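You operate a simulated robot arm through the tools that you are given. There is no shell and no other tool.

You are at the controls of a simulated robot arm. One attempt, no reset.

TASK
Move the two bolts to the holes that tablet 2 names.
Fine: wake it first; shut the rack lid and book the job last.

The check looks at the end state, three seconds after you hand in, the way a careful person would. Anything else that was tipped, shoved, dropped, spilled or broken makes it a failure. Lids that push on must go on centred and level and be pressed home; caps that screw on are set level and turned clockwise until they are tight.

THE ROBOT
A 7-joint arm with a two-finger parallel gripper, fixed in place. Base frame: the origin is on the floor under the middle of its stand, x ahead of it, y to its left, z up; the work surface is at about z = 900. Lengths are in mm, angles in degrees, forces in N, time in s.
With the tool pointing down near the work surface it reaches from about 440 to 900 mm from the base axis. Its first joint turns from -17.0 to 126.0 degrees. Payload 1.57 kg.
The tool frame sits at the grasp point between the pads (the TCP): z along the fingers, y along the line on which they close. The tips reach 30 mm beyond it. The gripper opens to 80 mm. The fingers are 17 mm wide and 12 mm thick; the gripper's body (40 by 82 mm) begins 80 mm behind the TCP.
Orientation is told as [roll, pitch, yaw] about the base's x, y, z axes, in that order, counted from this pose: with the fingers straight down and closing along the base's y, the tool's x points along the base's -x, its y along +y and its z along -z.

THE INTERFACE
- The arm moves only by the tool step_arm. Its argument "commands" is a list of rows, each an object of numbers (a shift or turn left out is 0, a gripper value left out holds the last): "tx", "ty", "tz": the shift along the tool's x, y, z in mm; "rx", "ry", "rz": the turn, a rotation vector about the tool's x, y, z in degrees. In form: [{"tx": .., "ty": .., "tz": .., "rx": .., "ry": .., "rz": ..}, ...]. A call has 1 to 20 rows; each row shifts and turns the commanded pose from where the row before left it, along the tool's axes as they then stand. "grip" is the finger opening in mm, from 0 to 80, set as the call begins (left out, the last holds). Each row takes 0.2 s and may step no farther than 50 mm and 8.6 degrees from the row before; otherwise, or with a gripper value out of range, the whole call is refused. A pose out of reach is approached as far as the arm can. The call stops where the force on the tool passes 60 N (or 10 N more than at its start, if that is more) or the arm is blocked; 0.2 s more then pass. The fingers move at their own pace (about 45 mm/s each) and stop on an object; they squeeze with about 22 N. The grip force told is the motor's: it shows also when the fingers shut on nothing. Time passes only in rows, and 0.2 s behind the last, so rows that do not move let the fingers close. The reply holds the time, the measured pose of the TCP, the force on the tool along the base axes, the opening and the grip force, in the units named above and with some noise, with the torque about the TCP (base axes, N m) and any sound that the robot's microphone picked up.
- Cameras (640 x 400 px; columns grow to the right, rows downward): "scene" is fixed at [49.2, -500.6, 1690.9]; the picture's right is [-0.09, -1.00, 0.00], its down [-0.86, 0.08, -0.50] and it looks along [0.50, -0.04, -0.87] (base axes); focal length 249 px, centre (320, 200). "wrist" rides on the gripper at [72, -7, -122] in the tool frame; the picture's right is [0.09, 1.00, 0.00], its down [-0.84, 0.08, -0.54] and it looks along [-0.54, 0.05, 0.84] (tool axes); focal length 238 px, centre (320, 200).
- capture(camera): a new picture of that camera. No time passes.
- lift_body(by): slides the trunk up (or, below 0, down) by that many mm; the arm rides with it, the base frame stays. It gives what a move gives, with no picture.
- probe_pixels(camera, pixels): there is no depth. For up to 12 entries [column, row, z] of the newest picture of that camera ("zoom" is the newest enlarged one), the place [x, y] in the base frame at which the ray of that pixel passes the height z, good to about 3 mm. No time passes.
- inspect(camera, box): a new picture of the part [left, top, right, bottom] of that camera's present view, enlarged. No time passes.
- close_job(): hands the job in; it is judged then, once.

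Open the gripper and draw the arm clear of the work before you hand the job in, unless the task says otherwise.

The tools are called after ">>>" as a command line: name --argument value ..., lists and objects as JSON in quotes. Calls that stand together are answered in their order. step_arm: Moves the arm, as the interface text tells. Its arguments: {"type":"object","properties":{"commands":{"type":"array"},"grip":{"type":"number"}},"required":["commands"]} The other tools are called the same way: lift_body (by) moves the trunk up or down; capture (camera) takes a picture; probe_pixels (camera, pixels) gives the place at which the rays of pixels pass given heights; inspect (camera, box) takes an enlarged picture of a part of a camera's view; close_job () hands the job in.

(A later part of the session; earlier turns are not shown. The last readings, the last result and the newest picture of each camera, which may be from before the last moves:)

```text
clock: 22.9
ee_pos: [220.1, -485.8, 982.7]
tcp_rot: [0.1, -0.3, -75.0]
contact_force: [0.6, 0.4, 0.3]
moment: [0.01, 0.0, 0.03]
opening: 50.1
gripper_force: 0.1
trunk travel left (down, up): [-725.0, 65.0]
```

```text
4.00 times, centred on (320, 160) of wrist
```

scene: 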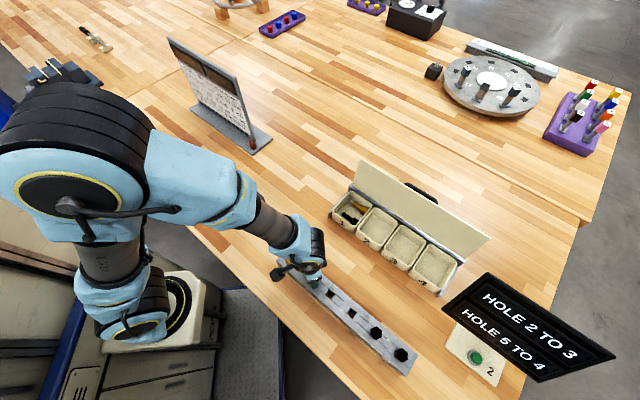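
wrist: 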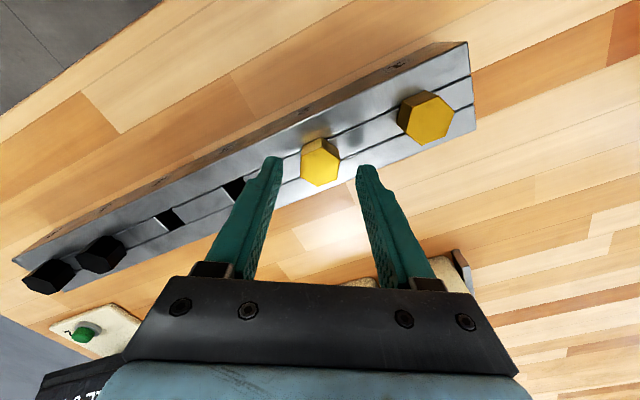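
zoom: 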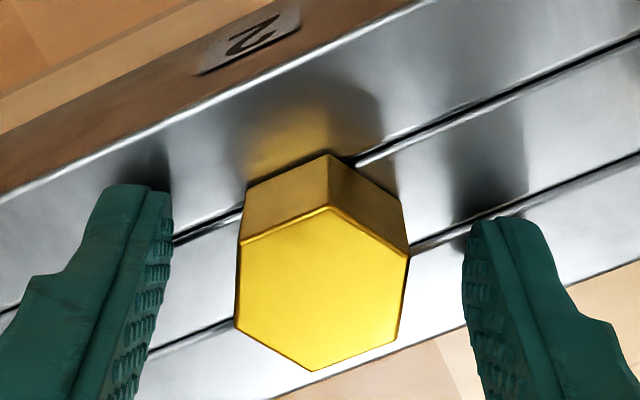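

Head is now exactly centred (320,182); I close on it.

>>> step_arm --commands '[{}, {}, {}, {}, {}]' --grip 0

>>> inspect --camera "wrist" --box '[240, 110, 400, 210]'

```text
clock: 24.1
ee_pos: [219.7, -485.6, 983.0]
tcp_rot: [0.0, -0.4, -74.9]
contact_force: [-0.1, 1.3, 0.7]
moment: [-0.04, 0.04, -0.06]
opening: 26.1
gripper_force: 22.1
trunk travel left (down, up): [-725.0, 65.0]
```

```text
4.00 times, centred on (320, 160) of wrist
```

zoom: 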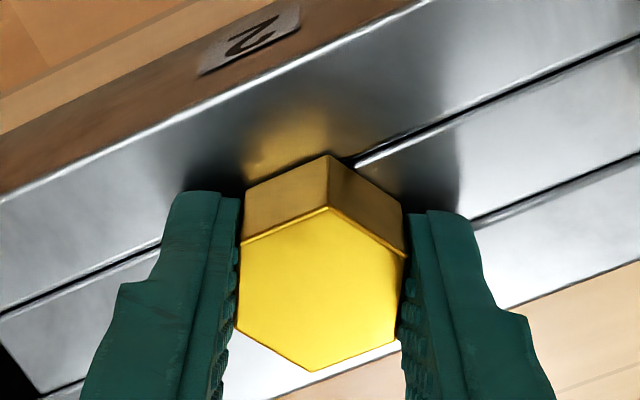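

Holding the head with 26.1 mm across flats. I lift straight up in small steps, watching the force for jamming.

>>> step_arm --commands '[{"tz": -5}, {"tz": -5}, {"tz": -10}, {"tz": -10}, {}]'

>>> capture --camera "wrist"

```text
clock: 25.3
ee_pos: [220.8, -484.7, 1013.2]
tcp_rot: [0.1, -0.3, -75.0]
contact_force: [0.3, -0.1, -0.7]
moment: [0.0, -0.02, -0.01]
opening: 26.3
gripper_force: 22.3
trunk travel left (down, up): [-725.0, 65.0]
heard: pop
```

```text
taken
```

wrist: 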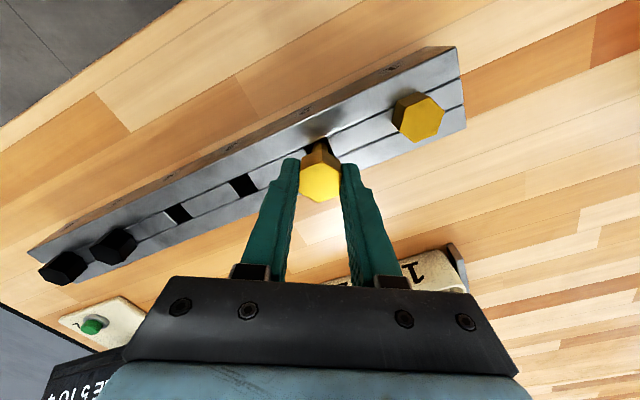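

A "pop" — it came free of a press fit. I lift further until the shank is clear.

>>> step_arm --commands '[{"tz": -15}, {"tz": -15}, {"tz": -15}, {}]'

>>> capture --camera "wrist"

>>> inspect --camera "wrist" --box '[200, 90, 420, 220]'

```text
clock: 26.3
ee_pos: [220.6, -484.7, 1056.7]
tcp_rot: [-0.1, -0.2, -75.0]
contact_force: [0.9, -0.3, -0.4]
moment: [0.01, -0.03, -0.01]
opening: 26.2
gripper_force: 22.3
trunk travel left (down, up): [-725.0, 65.0]
```

```text
taken
```

wrist: 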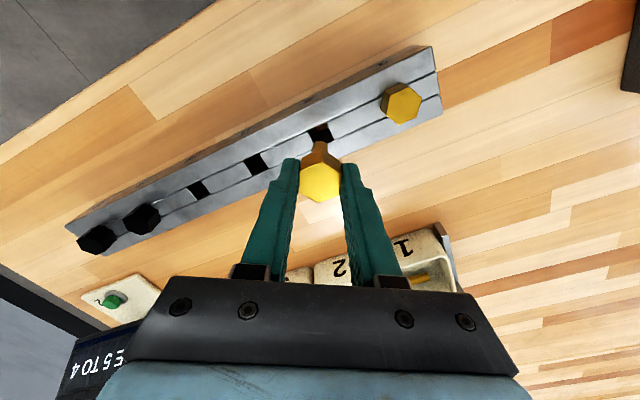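

```text
2.91 times, centred on (310, 155) of wrist
```

zoom: 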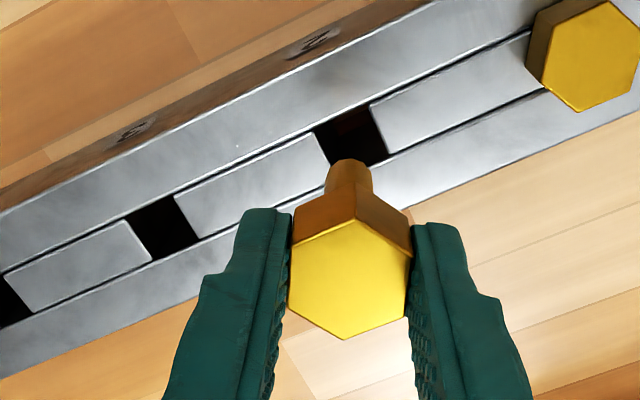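

Bolt is out; empty hole 2 is centred at zoom (352,142) and hole 3 at zoom (163,228). I probe both repeatedly at z=950 to average out noise.

>>> probe_pixels --camera "zoom" --pixels '[[352, 142.5, 950], [352, 142.5, 950], [352, 142.5, 950], [352, 142.5, 950], [352, 142.5, 950], [352, 142.5, 950], [163, 228.3, 950], [163, 228.3, 950], [163, 228.3, 950], [163, 228.3, 950], [163, 228.3, 950], [163, 228.3, 950]]'

>>> inspect --camera "wrist" --box '[60, 120, 300, 270]'

```text
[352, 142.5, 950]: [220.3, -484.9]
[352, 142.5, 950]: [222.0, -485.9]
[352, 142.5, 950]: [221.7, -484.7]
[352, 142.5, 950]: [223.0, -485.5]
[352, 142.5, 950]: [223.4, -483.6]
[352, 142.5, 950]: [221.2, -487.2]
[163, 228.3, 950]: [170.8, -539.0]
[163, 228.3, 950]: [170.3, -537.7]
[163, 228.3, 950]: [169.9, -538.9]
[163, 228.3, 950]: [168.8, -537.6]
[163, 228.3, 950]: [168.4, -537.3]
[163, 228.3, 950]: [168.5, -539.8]
```

```text
2.67 times, centred on (180, 195) of wrist
```

zoom: 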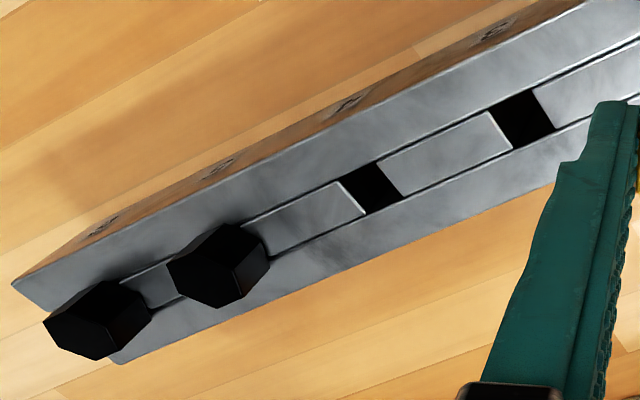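

Spacing comes out near 75 mm at about 45°. I probe hole 4 as well (zoom (369.5,188)) to refine the pitch direction.

>>> probe_pixels --camera "zoom" --pixels '[[369.5, 188.3, 950], [369.5, 188.3, 950], [369.5, 188.3, 950], [369.5, 188.3, 950], [369.5, 188.3, 950], [369.5, 188.3, 950], [521.5, 118, 950], [521.5, 118, 950], [521.5, 118, 950], [521.5, 118, 950], [521.5, 118, 950], [521.5, 118, 950]]'

```text
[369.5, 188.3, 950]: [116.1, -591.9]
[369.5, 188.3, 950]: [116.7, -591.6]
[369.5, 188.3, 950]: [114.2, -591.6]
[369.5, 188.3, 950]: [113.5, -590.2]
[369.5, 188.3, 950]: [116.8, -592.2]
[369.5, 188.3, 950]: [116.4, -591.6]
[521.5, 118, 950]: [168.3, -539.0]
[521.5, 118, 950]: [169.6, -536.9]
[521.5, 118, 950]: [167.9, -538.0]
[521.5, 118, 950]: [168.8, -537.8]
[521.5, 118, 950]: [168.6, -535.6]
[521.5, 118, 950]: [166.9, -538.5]
```

Pitch is 75 mm at 45°, so I shift the held bolt by (-53,-53) (tool tx -37.5, ty -64.95) over hole 3 and check.

>>> step_arm --commands '[{"tx": -18.75, "ty": -32.475}, {"tx": -18.75, "ty": -32.475}, {}, {}]'

>>> capture --camera "wrist"

>>> inspect --camera "wrist" --box '[230, 80, 430, 205]'

```text
clock: 27.3
ee_pos: [166.2, -538.4, 1057.3]
tcp_rot: [0.1, -0.2, -75.0]
contact_force: [0.4, -0.6, 0.2]
moment: [0.01, 0.02, -0.01]
opening: 26.3
gripper_force: 22.1
trunk travel left (down, up): [-725.0, 65.0]
```

```text
taken
```

wrist: 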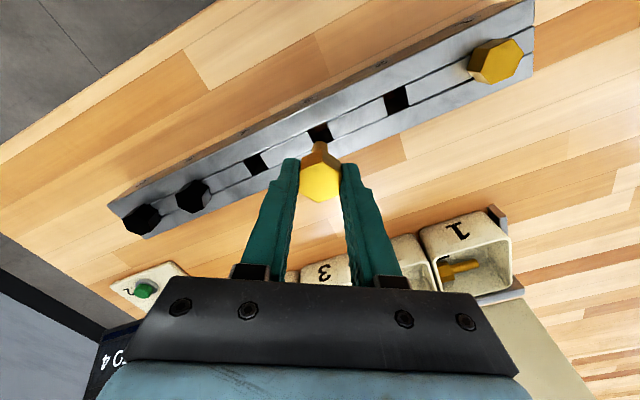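

```text
3.20 times, centred on (330, 142) of wrist
```

zoom: 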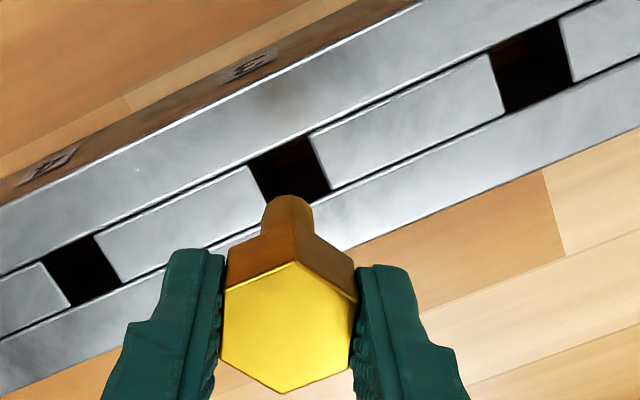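

Hole 3 now sits at the same pixel place relative to the bolt as hole 2 did (corner 308,130), so alignment is within 0.5 mm. I lower it, first quickly and then in small steps.

>>> step_arm --commands '[{"tz": 15}, {"tz": 10}, {"tz": 5}, {"tz": 5}, {"tz": 5}, {"tz": 5}, {}]'

>>> inspect --camera "wrist" --box '[230, 80, 430, 205]'

```text
clock: 28.9
ee_pos: [167.3, -537.8, 1013.2]
tcp_rot: [0.1, -0.3, -75.0]
contact_force: [-1.1, 0.3, -0.5]
moment: [0.0, -0.02, 0.04]
opening: 26.4
gripper_force: 21.9
trunk travel left (down, up): [-725.0, 65.0]
```

```text
3.20 times, centred on (330, 142) of wrist
```

zoom: 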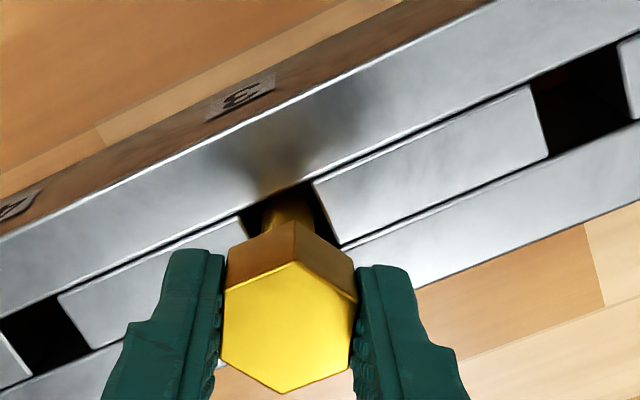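

The shank is going into hole 3 with no force. I continue down slowly toward seating at z≈983.

>>> step_arm --commands '[{"tz": 5}, {"tz": 5}, {"tz": 5}, {"tz": 5}, {"tz": 4}, {"tz": 3}, {}]'

>>> inspect --camera "wrist" --box '[230, 80, 430, 205]'

```text
clock: 30.5
ee_pos: [167.6, -539.1, 986.6]
tcp_rot: [0.1, -0.2, -75.0]
contact_force: [0.5, 0.5, -1.3]
moment: [-0.02, 0.0, -0.01]
opening: 26.4
gripper_force: 22.6
trunk travel left (down, up): [-725.0, 65.0]
```

```text
3.20 times, centred on (330, 142) of wrist
```

zoom: 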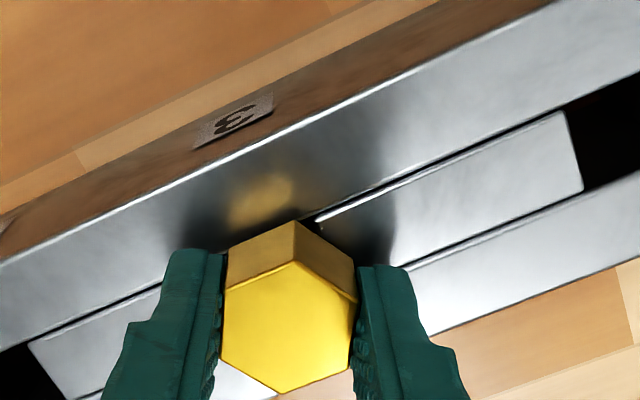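

Nearly home at z 986.6 with no force yet; I press the last millimetres in 1.5 mm steps, listening for a click.

>>> step_arm --commands '[{"tz": 1.5}, {"tz": 1.5}, {"tz": 1}, {}]'

```text
clock: 31.5
ee_pos: [167.1, -539.0, 982.5]
tcp_rot: [0.0, -0.4, -74.9]
contact_force: [1.1, -3.5, 17.8]
moment: [-0.13, -0.08, 0.02]
opening: 26.3
gripper_force: 22.4
trunk travel left (down, up): [-725.0, 65.0]
```

Force of 18 N at z 982.5 – the head is meeting the block. I press a bit more to make sure that it is home.

>>> step_arm --commands '[{"tz": 1}, {"tz": 0.7}, {}]'

>>> inspect --camera "wrist" --box '[240, 110, 400, 210]'

```text
clock: 32.3
ee_pos: [166.1, -539.5, 978.5]
tcp_rot: [0.0, -0.3, -75.0]
contact_force: [0.6, -3.1, 22.3]
moment: [-0.02, 0.21, 0.07]
opening: 26.5
gripper_force: 22.2
trunk travel left (down, up): [-725.0, 65.0]
```

```text
4.00 times, centred on (320, 160) of wrist
```

zoom: 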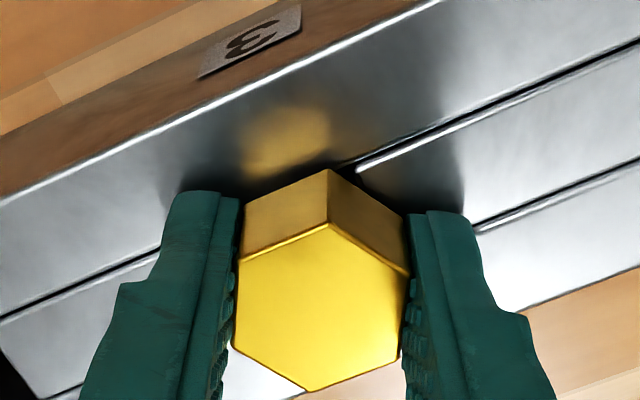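

The fingers slid ~3 mm down the head, so the bolt bottomed. I open the gripper and rise slightly to inspect how the head sits.

>>> step_arm --commands '[{}, {}, {"tz": -4}, {"tz": -30}, {"tz": -30}, {}]' --grip 50

>>> capture --camera "wrist"

>>> inspect --camera "wrist" --box '[250, 40, 530, 205]'

```text
clock: 33.7
ee_pos: [168.0, -537.8, 1040.8]
tcp_rot: [0.1, -0.2, -75.1]
contact_force: [-0.4, -0.4, 0.7]
moment: [-0.01, -0.02, 0.03]
opening: 50.1
gripper_force: 0.0
trunk travel left (down, up): [-725.0, 65.0]
```

```text
taken
```

wrist: 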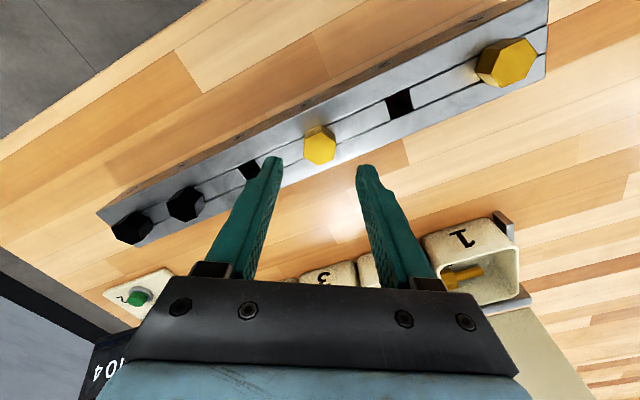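

```text
2.29 times, centred on (390, 122) of wrist
```

zoom: 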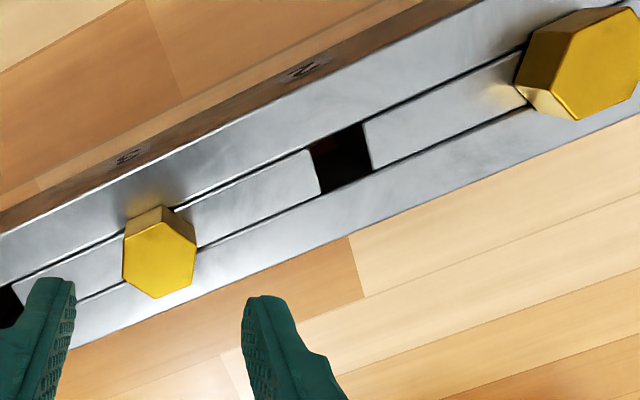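

I compare the seating with how it looked in hole 2: move to the same relative position (z 1000) and take the same zoomed view.

>>> step_arm --commands '[{"tx": -1.3, "ty": 0.2, "tz": 20}, {"tz": 20.5}, {}]'

>>> inspect --camera "wrist" --box '[240, 100, 400, 200]'

```text
clock: 34.5
ee_pos: [168.6, -539.9, 1003.8]
tcp_rot: [0.1, -0.3, -75.0]
contact_force: [0.4, 0.1, 0.1]
moment: [0.02, -0.02, 0.0]
opening: 49.9
gripper_force: 0.1
trunk travel left (down, up): [-725.0, 65.0]
```

```text
4.00 times, centred on (320, 150) of wrist
```

zoom: 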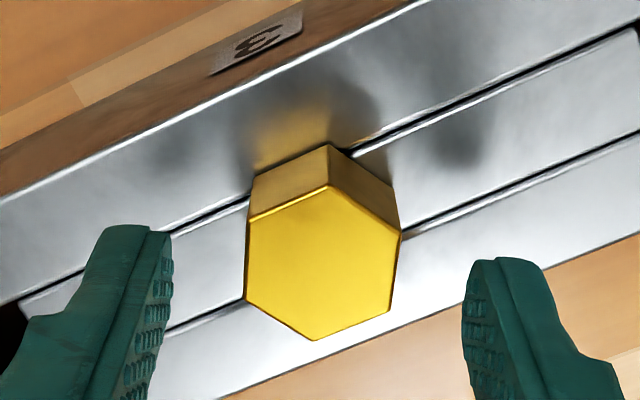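

It looks seated as it did in hole 2. To be sure, I close the fingers above the head and press down on it with moderate force.

>>> step_arm --commands '[{"tz": -40}, {"tx": 2.3}, {}, {}, {}]' --grip 0

>>> step_arm --commands '[{"tz": 30}, {"tz": 4}, {"tz": 2}, {"tz": 2}, {"tz": 2}, {}]'

```text
clock: 35.7
ee_pos: [168.5, -537.4, 1044.4]
tcp_rot: [0.0, -0.3, -75.0]
contact_force: [-0.4, -0.6, 0.1]
moment: [0.02, 0.0, -0.01]
opening: 0.2
gripper_force: 21.6
trunk travel left (down, up): [-725.0, 65.0]
```

```text
clock: 37.1
ee_pos: [168.0, -536.8, 1004.2]
tcp_rot: [0.1, -0.2, -75.0]
contact_force: [-0.6, 0.3, 0.0]
moment: [0.01, -0.01, 0.03]
opening: 0.2
gripper_force: 21.7
trunk travel left (down, up): [-725.0, 65.0]
```

Tips now at z≈974, no contact yet; I continue down in 1 mm steps.

>>> step_arm --commands '[{"tz": 1}, {"tz": 1}, {"tz": 1}, {"tz": 1}, {}]'

```text
clock: 38.3
ee_pos: [165.8, -538.0, 1002.4]
tcp_rot: [-0.1, -0.7, -75.0]
contact_force: [5.0, 3.2, 59.2]
moment: [0.22, -0.08, -0.01]
opening: 0.3
gripper_force: 20.9
trunk travel left (down, up): [-725.0, 65.0]
```

The gold bolt took 59 N without moving (head top z 972), so it is home. I rise and move over the black bolt in hole 5 with the fingers open to 50.

>>> step_arm --commands '[{"tz": -10}, {"tz": -30}, {"tz": -20}, {"tx": -18.75, "ty": -32.475}, {"tx": -18.75, "ty": -32.475}, {"tx": -18.75, "ty": -32.475}, {"tx": -18.75, "ty": -32.475}, {}]'

>>> step_arm --commands '[{}, {}, {"tz": 25}, {}]' --grip 50

>>> capture --camera "wrist"

>>> inspect --camera "wrist" --box '[240, 80, 400, 180]'

```text
clock: 40.1
ee_pos: [61.6, -644.5, 1060.0]
tcp_rot: [0.1, -0.3, -75.0]
contact_force: [0.2, 0.0, 1.0]
moment: [0.0, -0.01, -0.03]
opening: 0.3
gripper_force: 21.5
trunk travel left (down, up): [-725.0, 65.0]
```

```text
clock: 41.1
ee_pos: [60.4, -644.2, 1033.6]
tcp_rot: [0.2, -0.4, -75.0]
contact_force: [0.5, 0.5, -0.1]
moment: [-0.05, 0.0, -0.02]
opening: 50.1
gripper_force: 0.0
trunk travel left (down, up): [-725.0, 65.0]
```

```text
taken
```

wrist: 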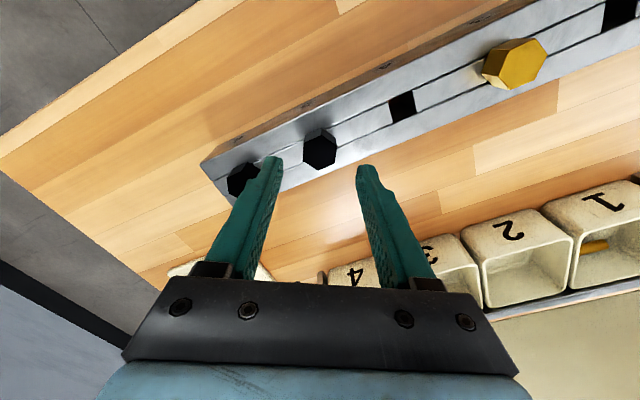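

```text
4.00 times, centred on (320, 130) of wrist
```

zoom: 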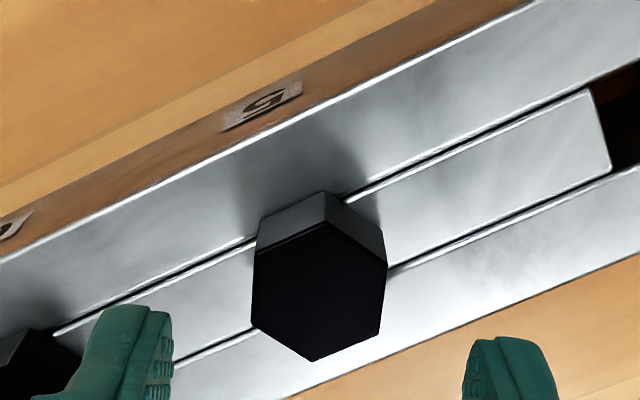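

Aligned over the black bolt in hole 5 (head centre (320,154) as expected). I descend to z≈984 and check force.

>>> step_arm --commands '[{"tz": 20}, {"tz": 20}, {"tz": 5}, {"tz": 4}, {}]'

>>> inspect --camera "wrist" --box '[240, 110, 400, 210]'

```text
clock: 42.3
ee_pos: [61.0, -644.0, 985.1]
tcp_rot: [0.2, -0.3, -75.0]
contact_force: [-0.2, 0.0, -0.1]
moment: [-0.01, 0.0, -0.02]
opening: 50.1
gripper_force: 0.1
trunk travel left (down, up): [-725.0, 65.0]
```

```text
4.00 times, centred on (320, 160) of wrist
```

zoom: 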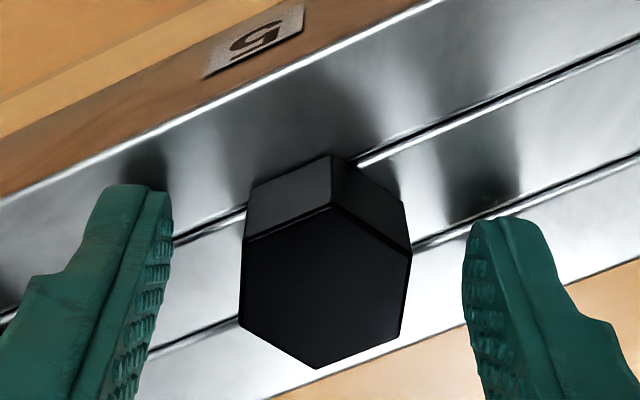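

The black head is ~1.3 mm right of centre; I shift ty +1.3 and close.

>>> step_arm --commands '[{"ty": 1.3}, {}]'

>>> step_arm --commands '[{}, {}, {}, {}]' --grip 0

>>> inspect --camera "wrist" --box '[240, 110, 400, 210]'

```text
clock: 42.9
ee_pos: [62.1, -643.9, 985.4]
tcp_rot: [0.2, -0.2, -75.0]
contact_force: [-0.3, 0.2, 0.1]
moment: [-0.03, -0.02, 0.01]
opening: 50.0
gripper_force: 0.0
trunk travel left (down, up): [-725.0, 65.0]
```

```text
clock: 43.9
ee_pos: [61.4, -642.2, 985.6]
tcp_rot: [0.0, -0.3, -75.1]
contact_force: [-4.3, -1.6, 0.5]
moment: [-0.05, 0.16, -0.06]
opening: 26.3
gripper_force: 21.5
trunk travel left (down, up): [-725.0, 65.0]
```

```text
4.00 times, centred on (320, 160) of wrist
```

zoom: 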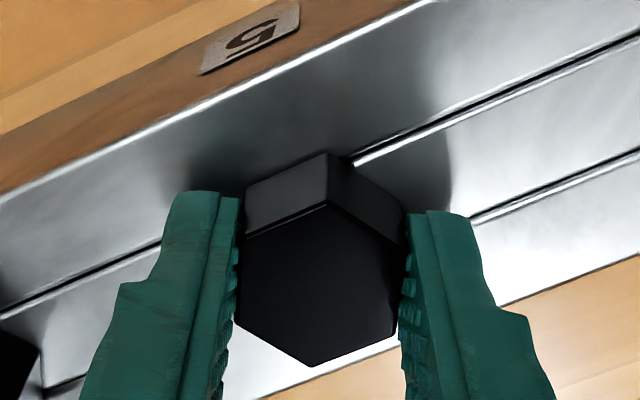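

A slight side load of 4 N along tool -y shows the commanded pose is a bit off; I relax by ty -0.6 to zero it before lifting.

>>> step_arm --commands '[{"ty": -0.6}, {}]'

```text
clock: 44.5
ee_pos: [61.8, -644.5, 985.4]
tcp_rot: [0.2, -0.3, -75.1]
contact_force: [-4.7, -2.2, -1.4]
moment: [-0.14, 0.16, -0.09]
opening: 26.0
gripper_force: 22.1
trunk travel left (down, up): [-725.0, 65.0]
```

>>> step_arm --commands '[{"ty": -0.7}, {}]'

```text
clock: 45.1
ee_pos: [60.7, -643.9, 985.4]
tcp_rot: [0.1, -0.4, -75.0]
contact_force: [-0.7, 0.0, -0.6]
moment: [-0.03, 0.0, -0.01]
opening: 26.2
gripper_force: 21.9
trunk travel left (down, up): [-725.0, 65.0]
heard: pop
```

The side load is gone and a "pop" says that the bolt broke free of its seat. I lift it straight up.

>>> step_arm --commands '[{"tz": -5}, {"tz": -5}, {"tz": -10}, {"tz": -10}, {"tz": -15}, {"tz": -15}, {"tz": -15}, {}]'

>>> capture --camera "wrist"

>>> inspect --camera "wrist" --box '[230, 80, 430, 205]'

```text
clock: 46.9
ee_pos: [60.9, -642.6, 1060.1]
tcp_rot: [0.1, -0.4, -75.0]
contact_force: [0.0, -0.9, -0.8]
moment: [0.0, 0.0, 0.01]
opening: 26.2
gripper_force: 22.2
trunk travel left (down, up): [-725.0, 65.0]
```

```text
taken
```

wrist: 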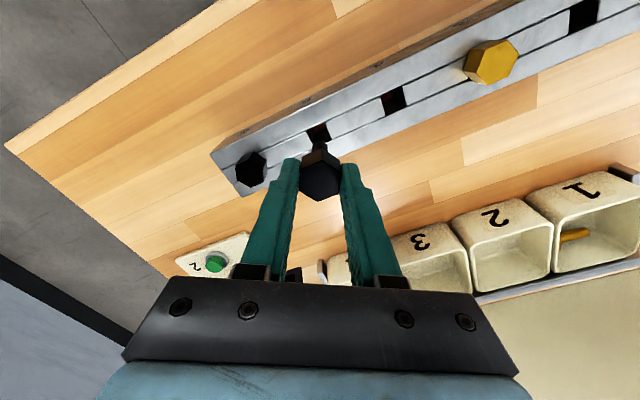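

```text
3.20 times, centred on (330, 142) of wrist
```

zoom: 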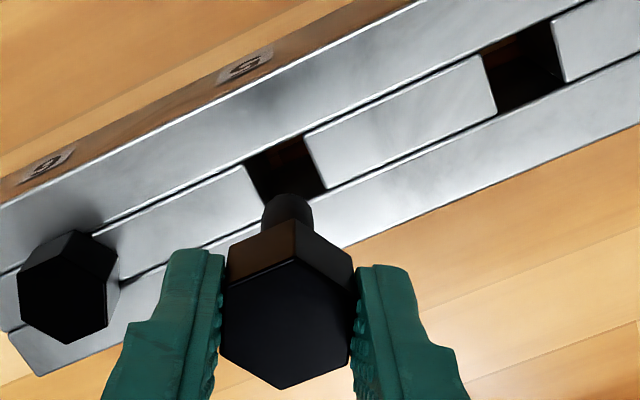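

Black bolt is out of hole 5 (hole corners at zoom (247,163),(303,134)). I shift by (+53,+53) to hole 4.

>>> step_arm --commands '[{"tx": 18.75, "ty": 32.475}, {"tx": 18.75, "ty": 32.475}, {}, {}]'

>>> inspect --camera "wrist" --box '[230, 80, 430, 205]'

```text
clock: 47.9
ee_pos: [111.9, -588.3, 1059.2]
tcp_rot: [0.1, -0.2, -75.0]
contact_force: [0.0, -0.6, -0.2]
moment: [-0.03, 0.02, -0.01]
opening: 26.4
gripper_force: 22.5
trunk travel left (down, up): [-725.0, 65.0]
```

```text
3.20 times, centred on (330, 142) of wrist
```

zoom: 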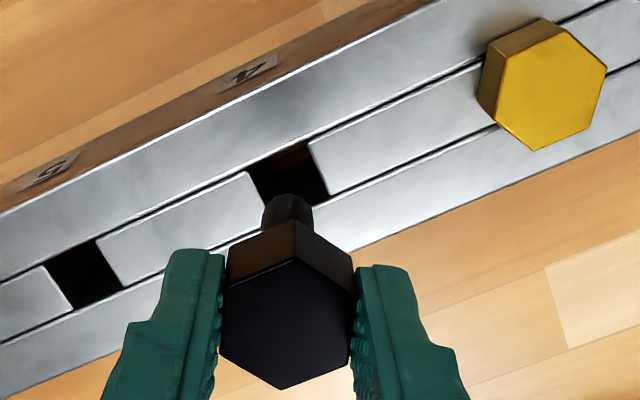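

Hole 4 appears slightly (≈1.5–2 px) farther outward relative to the bolt than hole 5 did; I zoom in tighter to measure.

>>> inspect --camera "wrist" --box '[285, 105, 365, 155]'

>>> probe_pixels --camera "wrist" --pixels '[[320, 130, 950], [320, 130, 950], [320, 130, 950], [320, 130, 950]]'

```text
8.00 times, centred on (325, 130) of wrist
```

zoom: 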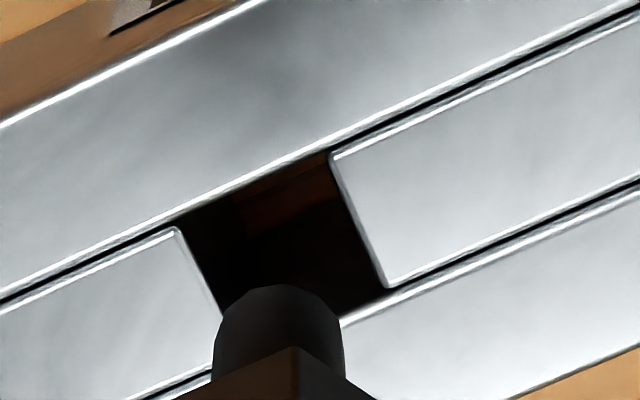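

```text
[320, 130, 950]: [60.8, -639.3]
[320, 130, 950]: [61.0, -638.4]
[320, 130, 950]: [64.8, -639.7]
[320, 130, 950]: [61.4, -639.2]
```

Hole 4's centre is at about (320.2,137) versus (320.6,134.3) for the well-centred gold case, so the bolt is ~2.4 mm too far inward. I shift tx -2.4 and re-inspect.

>>> step_arm --commands '[{"tx": -2.4}, {}, {}]'

>>> inspect --camera "wrist" --box '[285, 105, 365, 155]'

```text
clock: 48.7
ee_pos: [114.2, -590.9, 1058.5]
tcp_rot: [0.2, -0.3, -75.0]
contact_force: [0.3, 0.0, -1.4]
moment: [-0.02, -0.05, -0.02]
opening: 26.3
gripper_force: 22.1
trunk travel left (down, up): [-725.0, 65.0]
```

```text
8.00 times, centred on (325, 130) of wrist
```

zoom: 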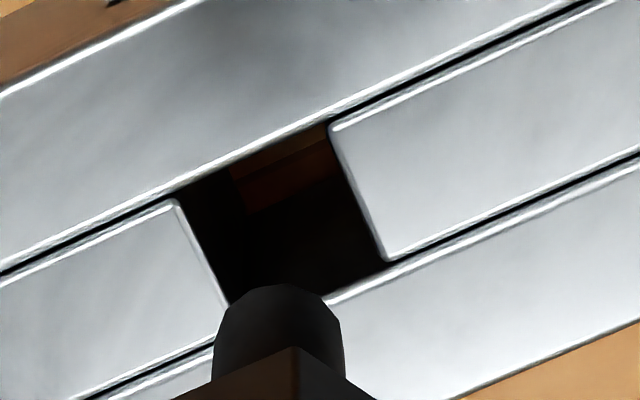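

Now centred at (320.2,133.5), matching the references within a millimetre. I lower the black bolt into hole 4.

>>> step_arm --commands '[{"tz": 15}, {"tz": 10}, {"tz": 5}, {"tz": 5}, {"tz": 5}, {"tz": 5}, {"tz": 5}, {"tz": 5}, {}]'

>>> inspect --camera "wrist" --box '[230, 80, 430, 205]'

```text
clock: 50.7
ee_pos: [114.2, -593.8, 1004.9]
tcp_rot: [0.1, -0.3, -75.0]
contact_force: [-0.4, 0.4, -0.2]
moment: [0.03, 0.03, -0.01]
opening: 26.4
gripper_force: 22.1
trunk travel left (down, up): [-725.0, 65.0]
```

```text
3.20 times, centred on (330, 142) of wrist
```

zoom: 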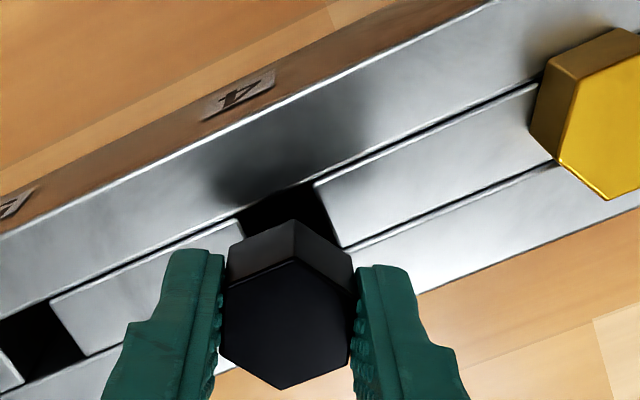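

No force at z 1005; I continue to seat it, in 4 then 1.5 mm steps.

>>> step_arm --commands '[{"tz": 4}, {"tz": 4}, {"tz": 4}, {"tz": 4}, {"tz": 1.5}, {"tz": 1.5}, {}]'

>>> inspect --camera "wrist" --box '[240, 110, 400, 210]'

```text
clock: 52.3
ee_pos: [114.4, -593.6, 988.4]
tcp_rot: [0.1, -0.4, -75.0]
contact_force: [3.5, 1.3, 16.1]
moment: [0.36, -0.03, 0.04]
opening: 26.2
gripper_force: 22.1
trunk travel left (down, up): [-725.0, 65.0]
```

```text
4.00 times, centred on (320, 160) of wrist
```

zoom: 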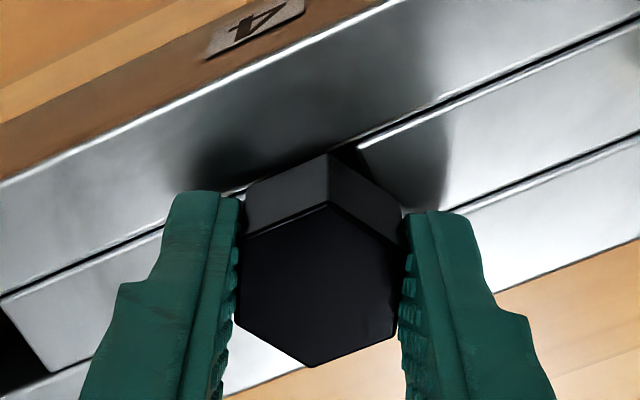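

16 N at z 988.4 – about 3 mm short of the seat. I press on in 1 mm steps.

>>> step_arm --commands '[{"tz": 1}, {"tz": 1}, {}]'

>>> inspect --camera "wrist" --box '[240, 110, 400, 210]'

```text
clock: 53.1
ee_pos: [115.3, -593.3, 985.2]
tcp_rot: [0.0, -0.4, -75.0]
contact_force: [2.3, -1.9, 18.6]
moment: [-0.06, -0.09, 0.06]
opening: 26.2
gripper_force: 21.8
trunk travel left (down, up): [-725.0, 65.0]
```

```text
4.00 times, centred on (320, 160) of wrist
```

zoom: 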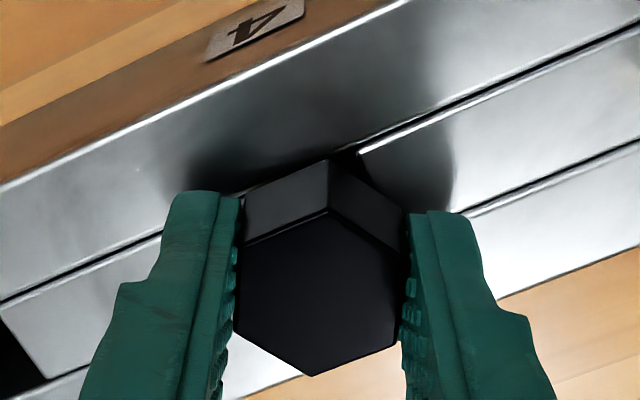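

The head slid slightly in the grip and sits ~3 mm too far outward compared with the hole-5 view (groove start at (358,152) vs (352,163)). I raise 8 mm, shift inward, and compare before reseating.

>>> step_arm --commands '[{"tz": -4}, {"tz": -4}, {}]'

>>> step_arm --commands '[{"tx": 2}, {}, {}]'

>>> inspect --camera "wrist" --box '[240, 110, 400, 210]'

```text
clock: 53.9
ee_pos: [115.3, -593.2, 992.5]
tcp_rot: [0.1, -0.2, -75.0]
contact_force: [0.5, -0.1, -0.3]
moment: [-0.02, 0.01, 0.0]
opening: 26.2
gripper_force: 22.2
trunk travel left (down, up): [-725.0, 65.0]
heard: pop
```

```text
clock: 54.7
ee_pos: [114.8, -590.6, 993.4]
tcp_rot: [0.1, -0.3, -74.9]
contact_force: [0.1, 0.4, -1.8]
moment: [0.04, 0.04, 0.02]
opening: 26.2
gripper_force: 22.3
trunk travel left (down, up): [-725.0, 65.0]
```

```text
4.00 times, centred on (320, 160) of wrist
```

zoom: 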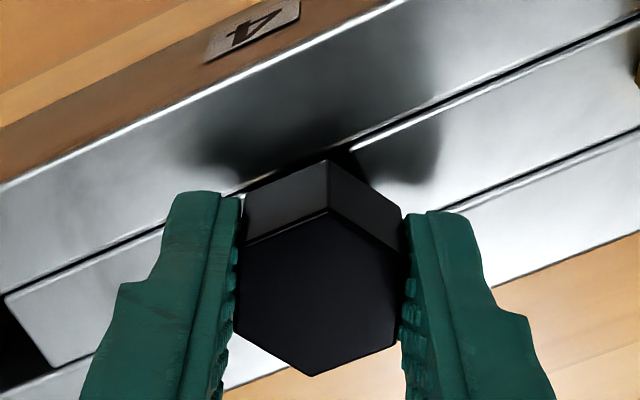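

Another "pop" on lifting shows it had in fact been seated. Now shifted inward to (114.8,-590.6), I lower again and compare the groove position.

>>> step_arm --commands '[{"tz": 3}, {"tz": 2}, {"tz": 1.5}, {}]'

>>> inspect --camera "wrist" --box '[240, 110, 400, 210]'

```text
clock: 55.7
ee_pos: [115.4, -591.6, 985.8]
tcp_rot: [0.1, -0.3, -75.0]
contact_force: [-0.1, 0.4, -1.3]
moment: [-0.02, -0.04, 0.03]
opening: 26.4
gripper_force: 21.6
trunk travel left (down, up): [-725.0, 65.0]
```

```text
4.00 times, centred on (320, 160) of wrist
```

zoom: 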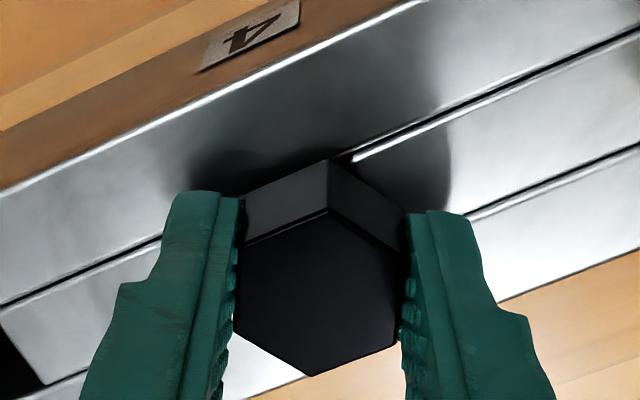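

No force yet at z 985.8 and the position agrees with the hole-5 view. I press the final millimetres.

>>> step_arm --commands '[{"tz": 1}, {"tz": 1}, {}]'

>>> inspect --camera "wrist" --box '[240, 110, 400, 210]'

```text
clock: 56.5
ee_pos: [114.5, -592.2, 985.1]
tcp_rot: [-0.1, -0.4, -75.0]
contact_force: [3.4, 0.4, 19.3]
moment: [0.03, -0.15, 0.04]
opening: 26.4
gripper_force: 21.6
trunk travel left (down, up): [-725.0, 65.0]
```

```text
4.00 times, centred on (320, 160) of wrist
```

zoom: 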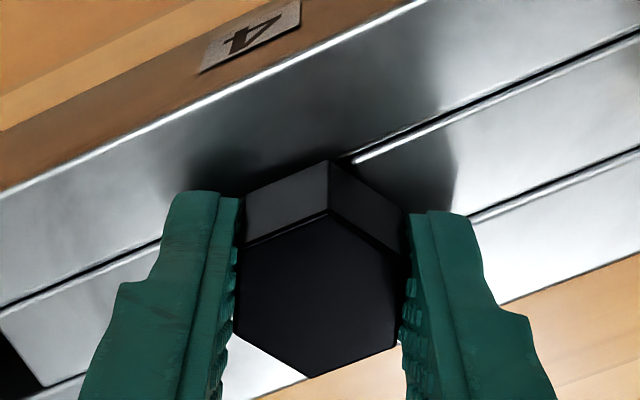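

Contact at 19 N again. I open the gripper, rise, and then press the head's top with closed fingers as for the gold one.

>>> step_arm --commands '[{}, {}, {"tz": -4}, {"tz": -16}, {}]' --grip 50

>>> inspect --camera "wrist" --box '[240, 100, 400, 200]'

>>> capture --camera "wrist"

```text
clock: 57.7
ee_pos: [115.3, -590.2, 1003.0]
tcp_rot: [0.1, -0.4, -74.9]
contact_force: [-0.8, -0.7, -0.3]
moment: [-0.02, -0.01, 0.04]
opening: 50.2
gripper_force: 0.0
trunk travel left (down, up): [-725.0, 65.0]
```

```text
4.00 times, centred on (320, 150) of wrist
```

zoom: 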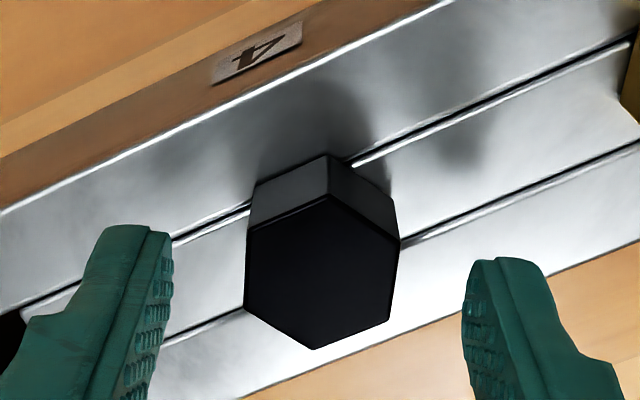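

```text
taken
```

wrist: 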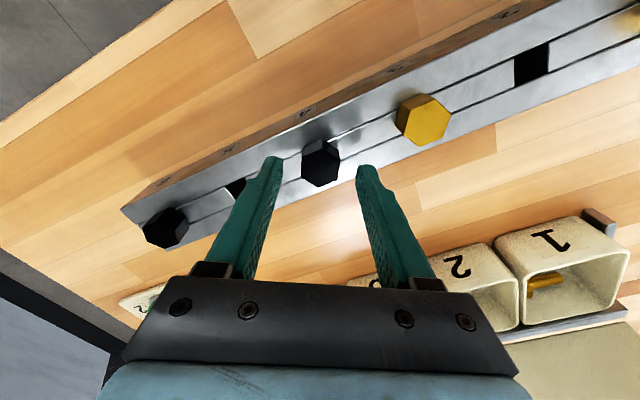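

Seating matches the other holes (base vertex (327,155), groove (350,162)). I close above it and press down to make sure.

>>> step_arm --commands '[{"tz": -40}, {}, {}, {}]' --grip 0

>>> step_arm --commands '[{"tz": 30}, {"tz": 4}, {"tz": 2}, {"tz": 2}, {"tz": 1}, {"tz": 1}, {}]'

```text
clock: 58.7
ee_pos: [114.6, -591.3, 1044.4]
tcp_rot: [0.1, -0.3, -74.9]
contact_force: [0.4, 0.1, 0.0]
moment: [0.0, -0.01, 0.0]
opening: 0.0
gripper_force: 21.2
trunk travel left (down, up): [-725.0, 65.0]
```

```text
clock: 60.3
ee_pos: [114.5, -590.3, 1004.6]
tcp_rot: [0.1, -0.3, -75.0]
contact_force: [0.9, 0.7, -0.7]
moment: [-0.01, 0.0, -0.02]
opening: 0.1
gripper_force: 21.4
trunk travel left (down, up): [-725.0, 65.0]
```

>>> step_arm --commands '[{"tz": 1}, {"tz": 1}, {"tz": 1}, {}]'

```text
clock: 61.3
ee_pos: [115.3, -590.4, 1001.7]
tcp_rot: [-0.1, -0.4, -75.0]
contact_force: [-2.1, -3.4, 16.7]
moment: [0.0, 0.05, 0.03]
opening: 0.0
gripper_force: 20.6
trunk travel left (down, up): [-725.0, 65.0]
```

Contact at z 1001.7, same level as the gold head. One more millimetre of push for certainty, then rise.

>>> step_arm --commands '[{"tz": 1}, {}]'

>>> step_arm --commands '[{"tz": -10}, {"tz": -40}, {"tz": -45}, {"tz": -45}, {}]'

>>> capture --camera "wrist"

>>> capture --camera "scene"

```text
clock: 61.9
ee_pos: [114.3, -590.4, 1002.5]
tcp_rot: [0.0, -0.5, -75.0]
contact_force: [2.9, -3.4, 38.9]
moment: [-0.03, -0.03, -0.06]
opening: 0.0
gripper_force: 20.8
trunk travel left (down, up): [-725.0, 65.0]
```

```text
clock: 63.1
ee_pos: [114.1, -589.6, 1139.1]
tcp_rot: [0.1, -0.3, -75.0]
contact_force: [0.4, 0.6, -0.1]
moment: [0.01, 0.03, 0.02]
opening: 0.0
gripper_force: 21.2
trunk travel left (down, up): [-725.0, 65.0]
```

```text
taken
```

wrist: 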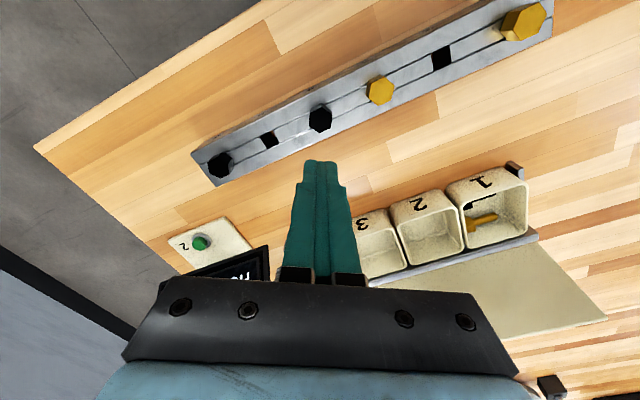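

```text
taken
```

scene: 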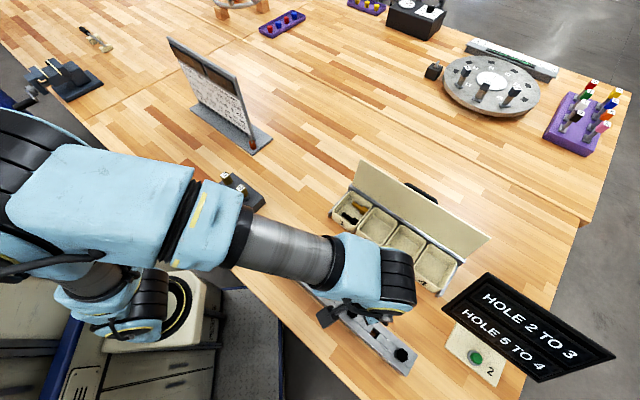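

Both bolts are placed (gold 1,3; black 4,6; holes 2,5 empty). Now the rack lid: I zoom on it in both views to get its geometry.

>>> inspect --camera "wrist" --box '[420, 150, 640, 340]'

>>> inspect --camera "scene" --box '[330, 145, 500, 300]'

```text
2.11 times, centred on (530, 245) of wrist
```

zoom: 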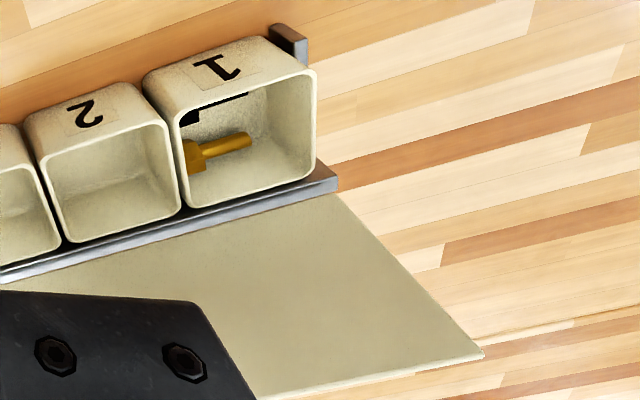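

```text
2.58 times, centred on (415, 222) of scene
```

zoom: 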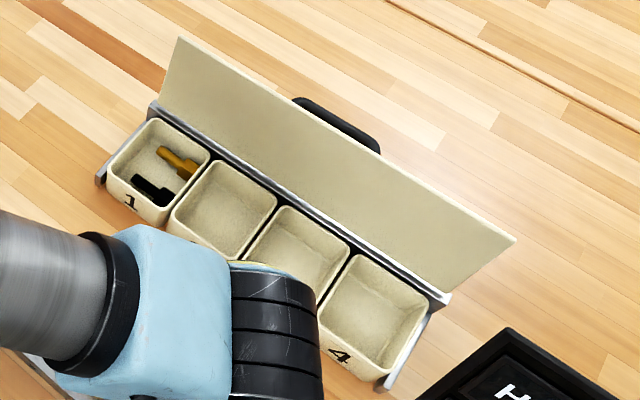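

I cast the lid corner near bin 1 (wrist (607.7,318.5) / scene (360.7,159.2)) and the hinge end (wrist (538.5,241.7) / scene (353,182)) at several heights.

>>> probe_pixels --camera "wrist" --pixels '[[607.7, 318.5, 1000], [607.7, 318.5, 1040], [607.7, 318.5, 1080], [607.7, 318.5, 1120], [538.5, 241.7, 940], [538.5, 241.7, 960], [538.5, 241.7, 980], [529, 229.8, 960], [529, 229.8, 980], [527.6, 184.3, 960], [527.6, 184.3, 980]]'

>>> probe_pixels --camera "scene" --pixels '[[360.7, 159.2, 1000], [360.7, 159.2, 1040], [360.7, 159.2, 1080], [360.7, 159.2, 1120], [353, 182, 940], [353, 182, 960], [353, 182, 980], [491, 236.7, 1000], [491, 236.7, 1040], [491, 236.7, 1080], [463.4, 256.9, 940], [463.4, 256.9, 960]]'

```text
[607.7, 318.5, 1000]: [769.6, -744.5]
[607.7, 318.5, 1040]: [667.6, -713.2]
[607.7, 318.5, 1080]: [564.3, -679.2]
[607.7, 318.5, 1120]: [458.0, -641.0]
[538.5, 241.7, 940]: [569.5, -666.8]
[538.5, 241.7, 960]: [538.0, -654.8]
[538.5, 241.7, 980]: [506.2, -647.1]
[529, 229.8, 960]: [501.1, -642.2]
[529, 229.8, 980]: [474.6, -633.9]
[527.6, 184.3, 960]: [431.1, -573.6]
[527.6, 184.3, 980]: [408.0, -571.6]
```

```text
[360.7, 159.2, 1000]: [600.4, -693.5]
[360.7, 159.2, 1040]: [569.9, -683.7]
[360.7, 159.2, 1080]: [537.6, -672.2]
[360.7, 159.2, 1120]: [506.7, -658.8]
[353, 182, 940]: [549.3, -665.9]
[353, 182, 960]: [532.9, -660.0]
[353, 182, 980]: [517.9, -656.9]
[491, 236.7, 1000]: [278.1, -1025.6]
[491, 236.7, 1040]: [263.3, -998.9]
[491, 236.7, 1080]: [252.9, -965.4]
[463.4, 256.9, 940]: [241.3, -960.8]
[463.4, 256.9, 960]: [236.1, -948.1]
```

The lid stands almost vertical: hinge line from (529,-659) to (234,-944) at z≈966, top edge at z≈1094. I raise the trunk 60 mm for better reach, then move to look closely at the lid near bin 1.

>>> lift_body --by 60

>>> step_arm --commands '[{"tx": -10.6, "ty": 39.5}, {"tx": -10.6, "ty": 39.5}, {"tx": -10.6, "ty": 39.5}, {"tx": -10.6, "ty": 39.5}, {"tx": -10.6, "ty": 39.5}, {"tx": -10.6, "ty": 39.5}, {"tx": -10.6, "ty": 39.5}, {"rz": -7.25}, {"rz": -7.25}, {"rz": -7.25}, {"rz": -7.25}, {}]'

>>> capture --camera "wrist"

>>> capture --camera "scene"

```text
clock: 64.1
ee_pos: [115.0, -589.6, 1198.8]
tcp_rot: [0.0, -0.2, -75.1]
contact_force: [0.6, 0.8, 0.5]
moment: [0.03, 0.01, -0.01]
opening: 0.0
gripper_force: 21.4
trunk travel left (down, up): [-785.0, 5.0]
```

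```text
clock: 66.7
ee_pos: [400.2, -590.2, 1199.7]
tcp_rot: [-0.1, -0.3, -45.9]
contact_force: [-0.9, -0.7, 0.3]
moment: [0.0, -0.02, 0.01]
opening: 0.1
gripper_force: 21.5
trunk travel left (down, up): [-785.0, 5.0]
```

```text
taken
```

wrist: 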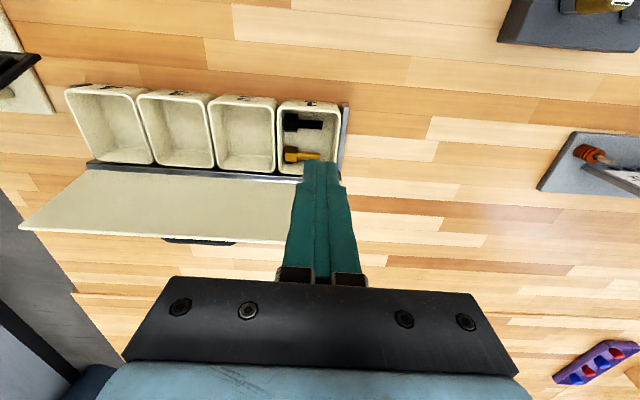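

```text
taken
```

scene: 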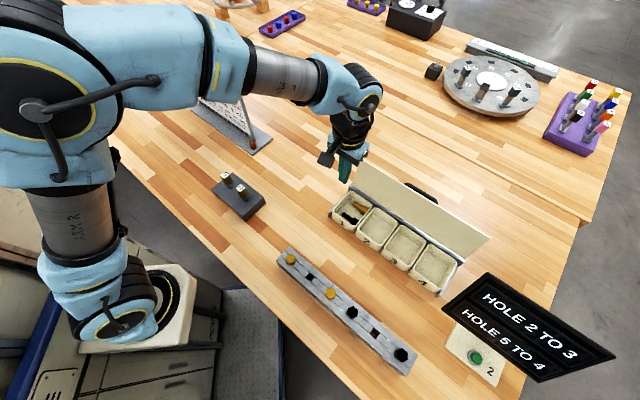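

I zoom on the lid's end near bin 1 and on the whole lid for more exact edges.

>>> inspect --camera "wrist" --box '[200, 80, 380, 260]'

>>> inspect --camera "wrist" --box '[10, 80, 230, 260]'

>>> inspect --camera "scene" --box '[340, 140, 460, 230]'

```text
2.22 times, centred on (290, 170) of wrist
```

zoom: 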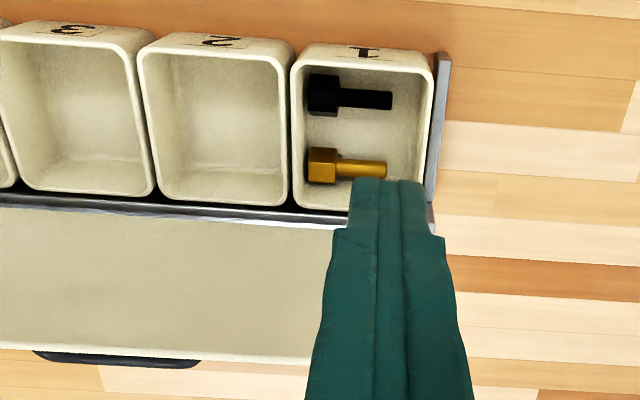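

```text
2.22 times, centred on (120, 170) of wrist
```

zoom: 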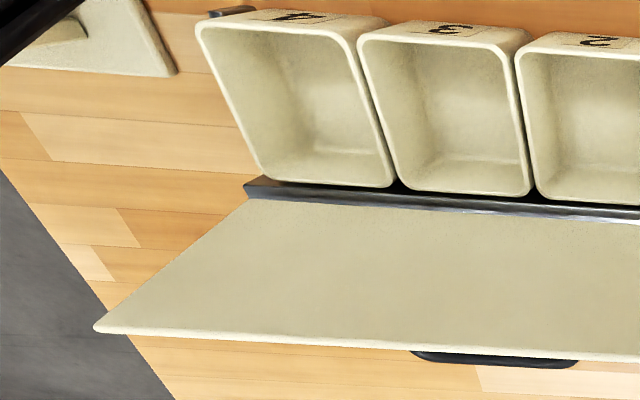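

```text
4.44 times, centred on (400, 185) of scene
```

zoom: 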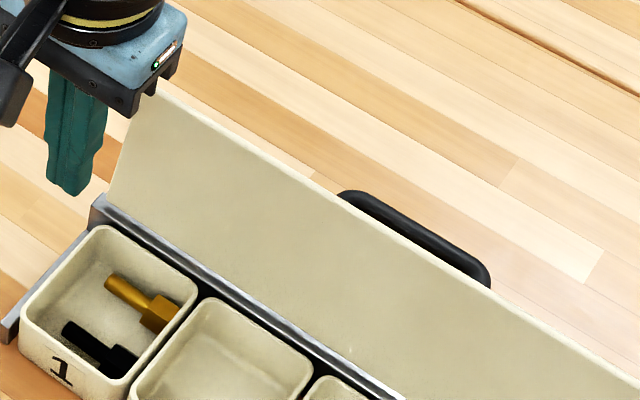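

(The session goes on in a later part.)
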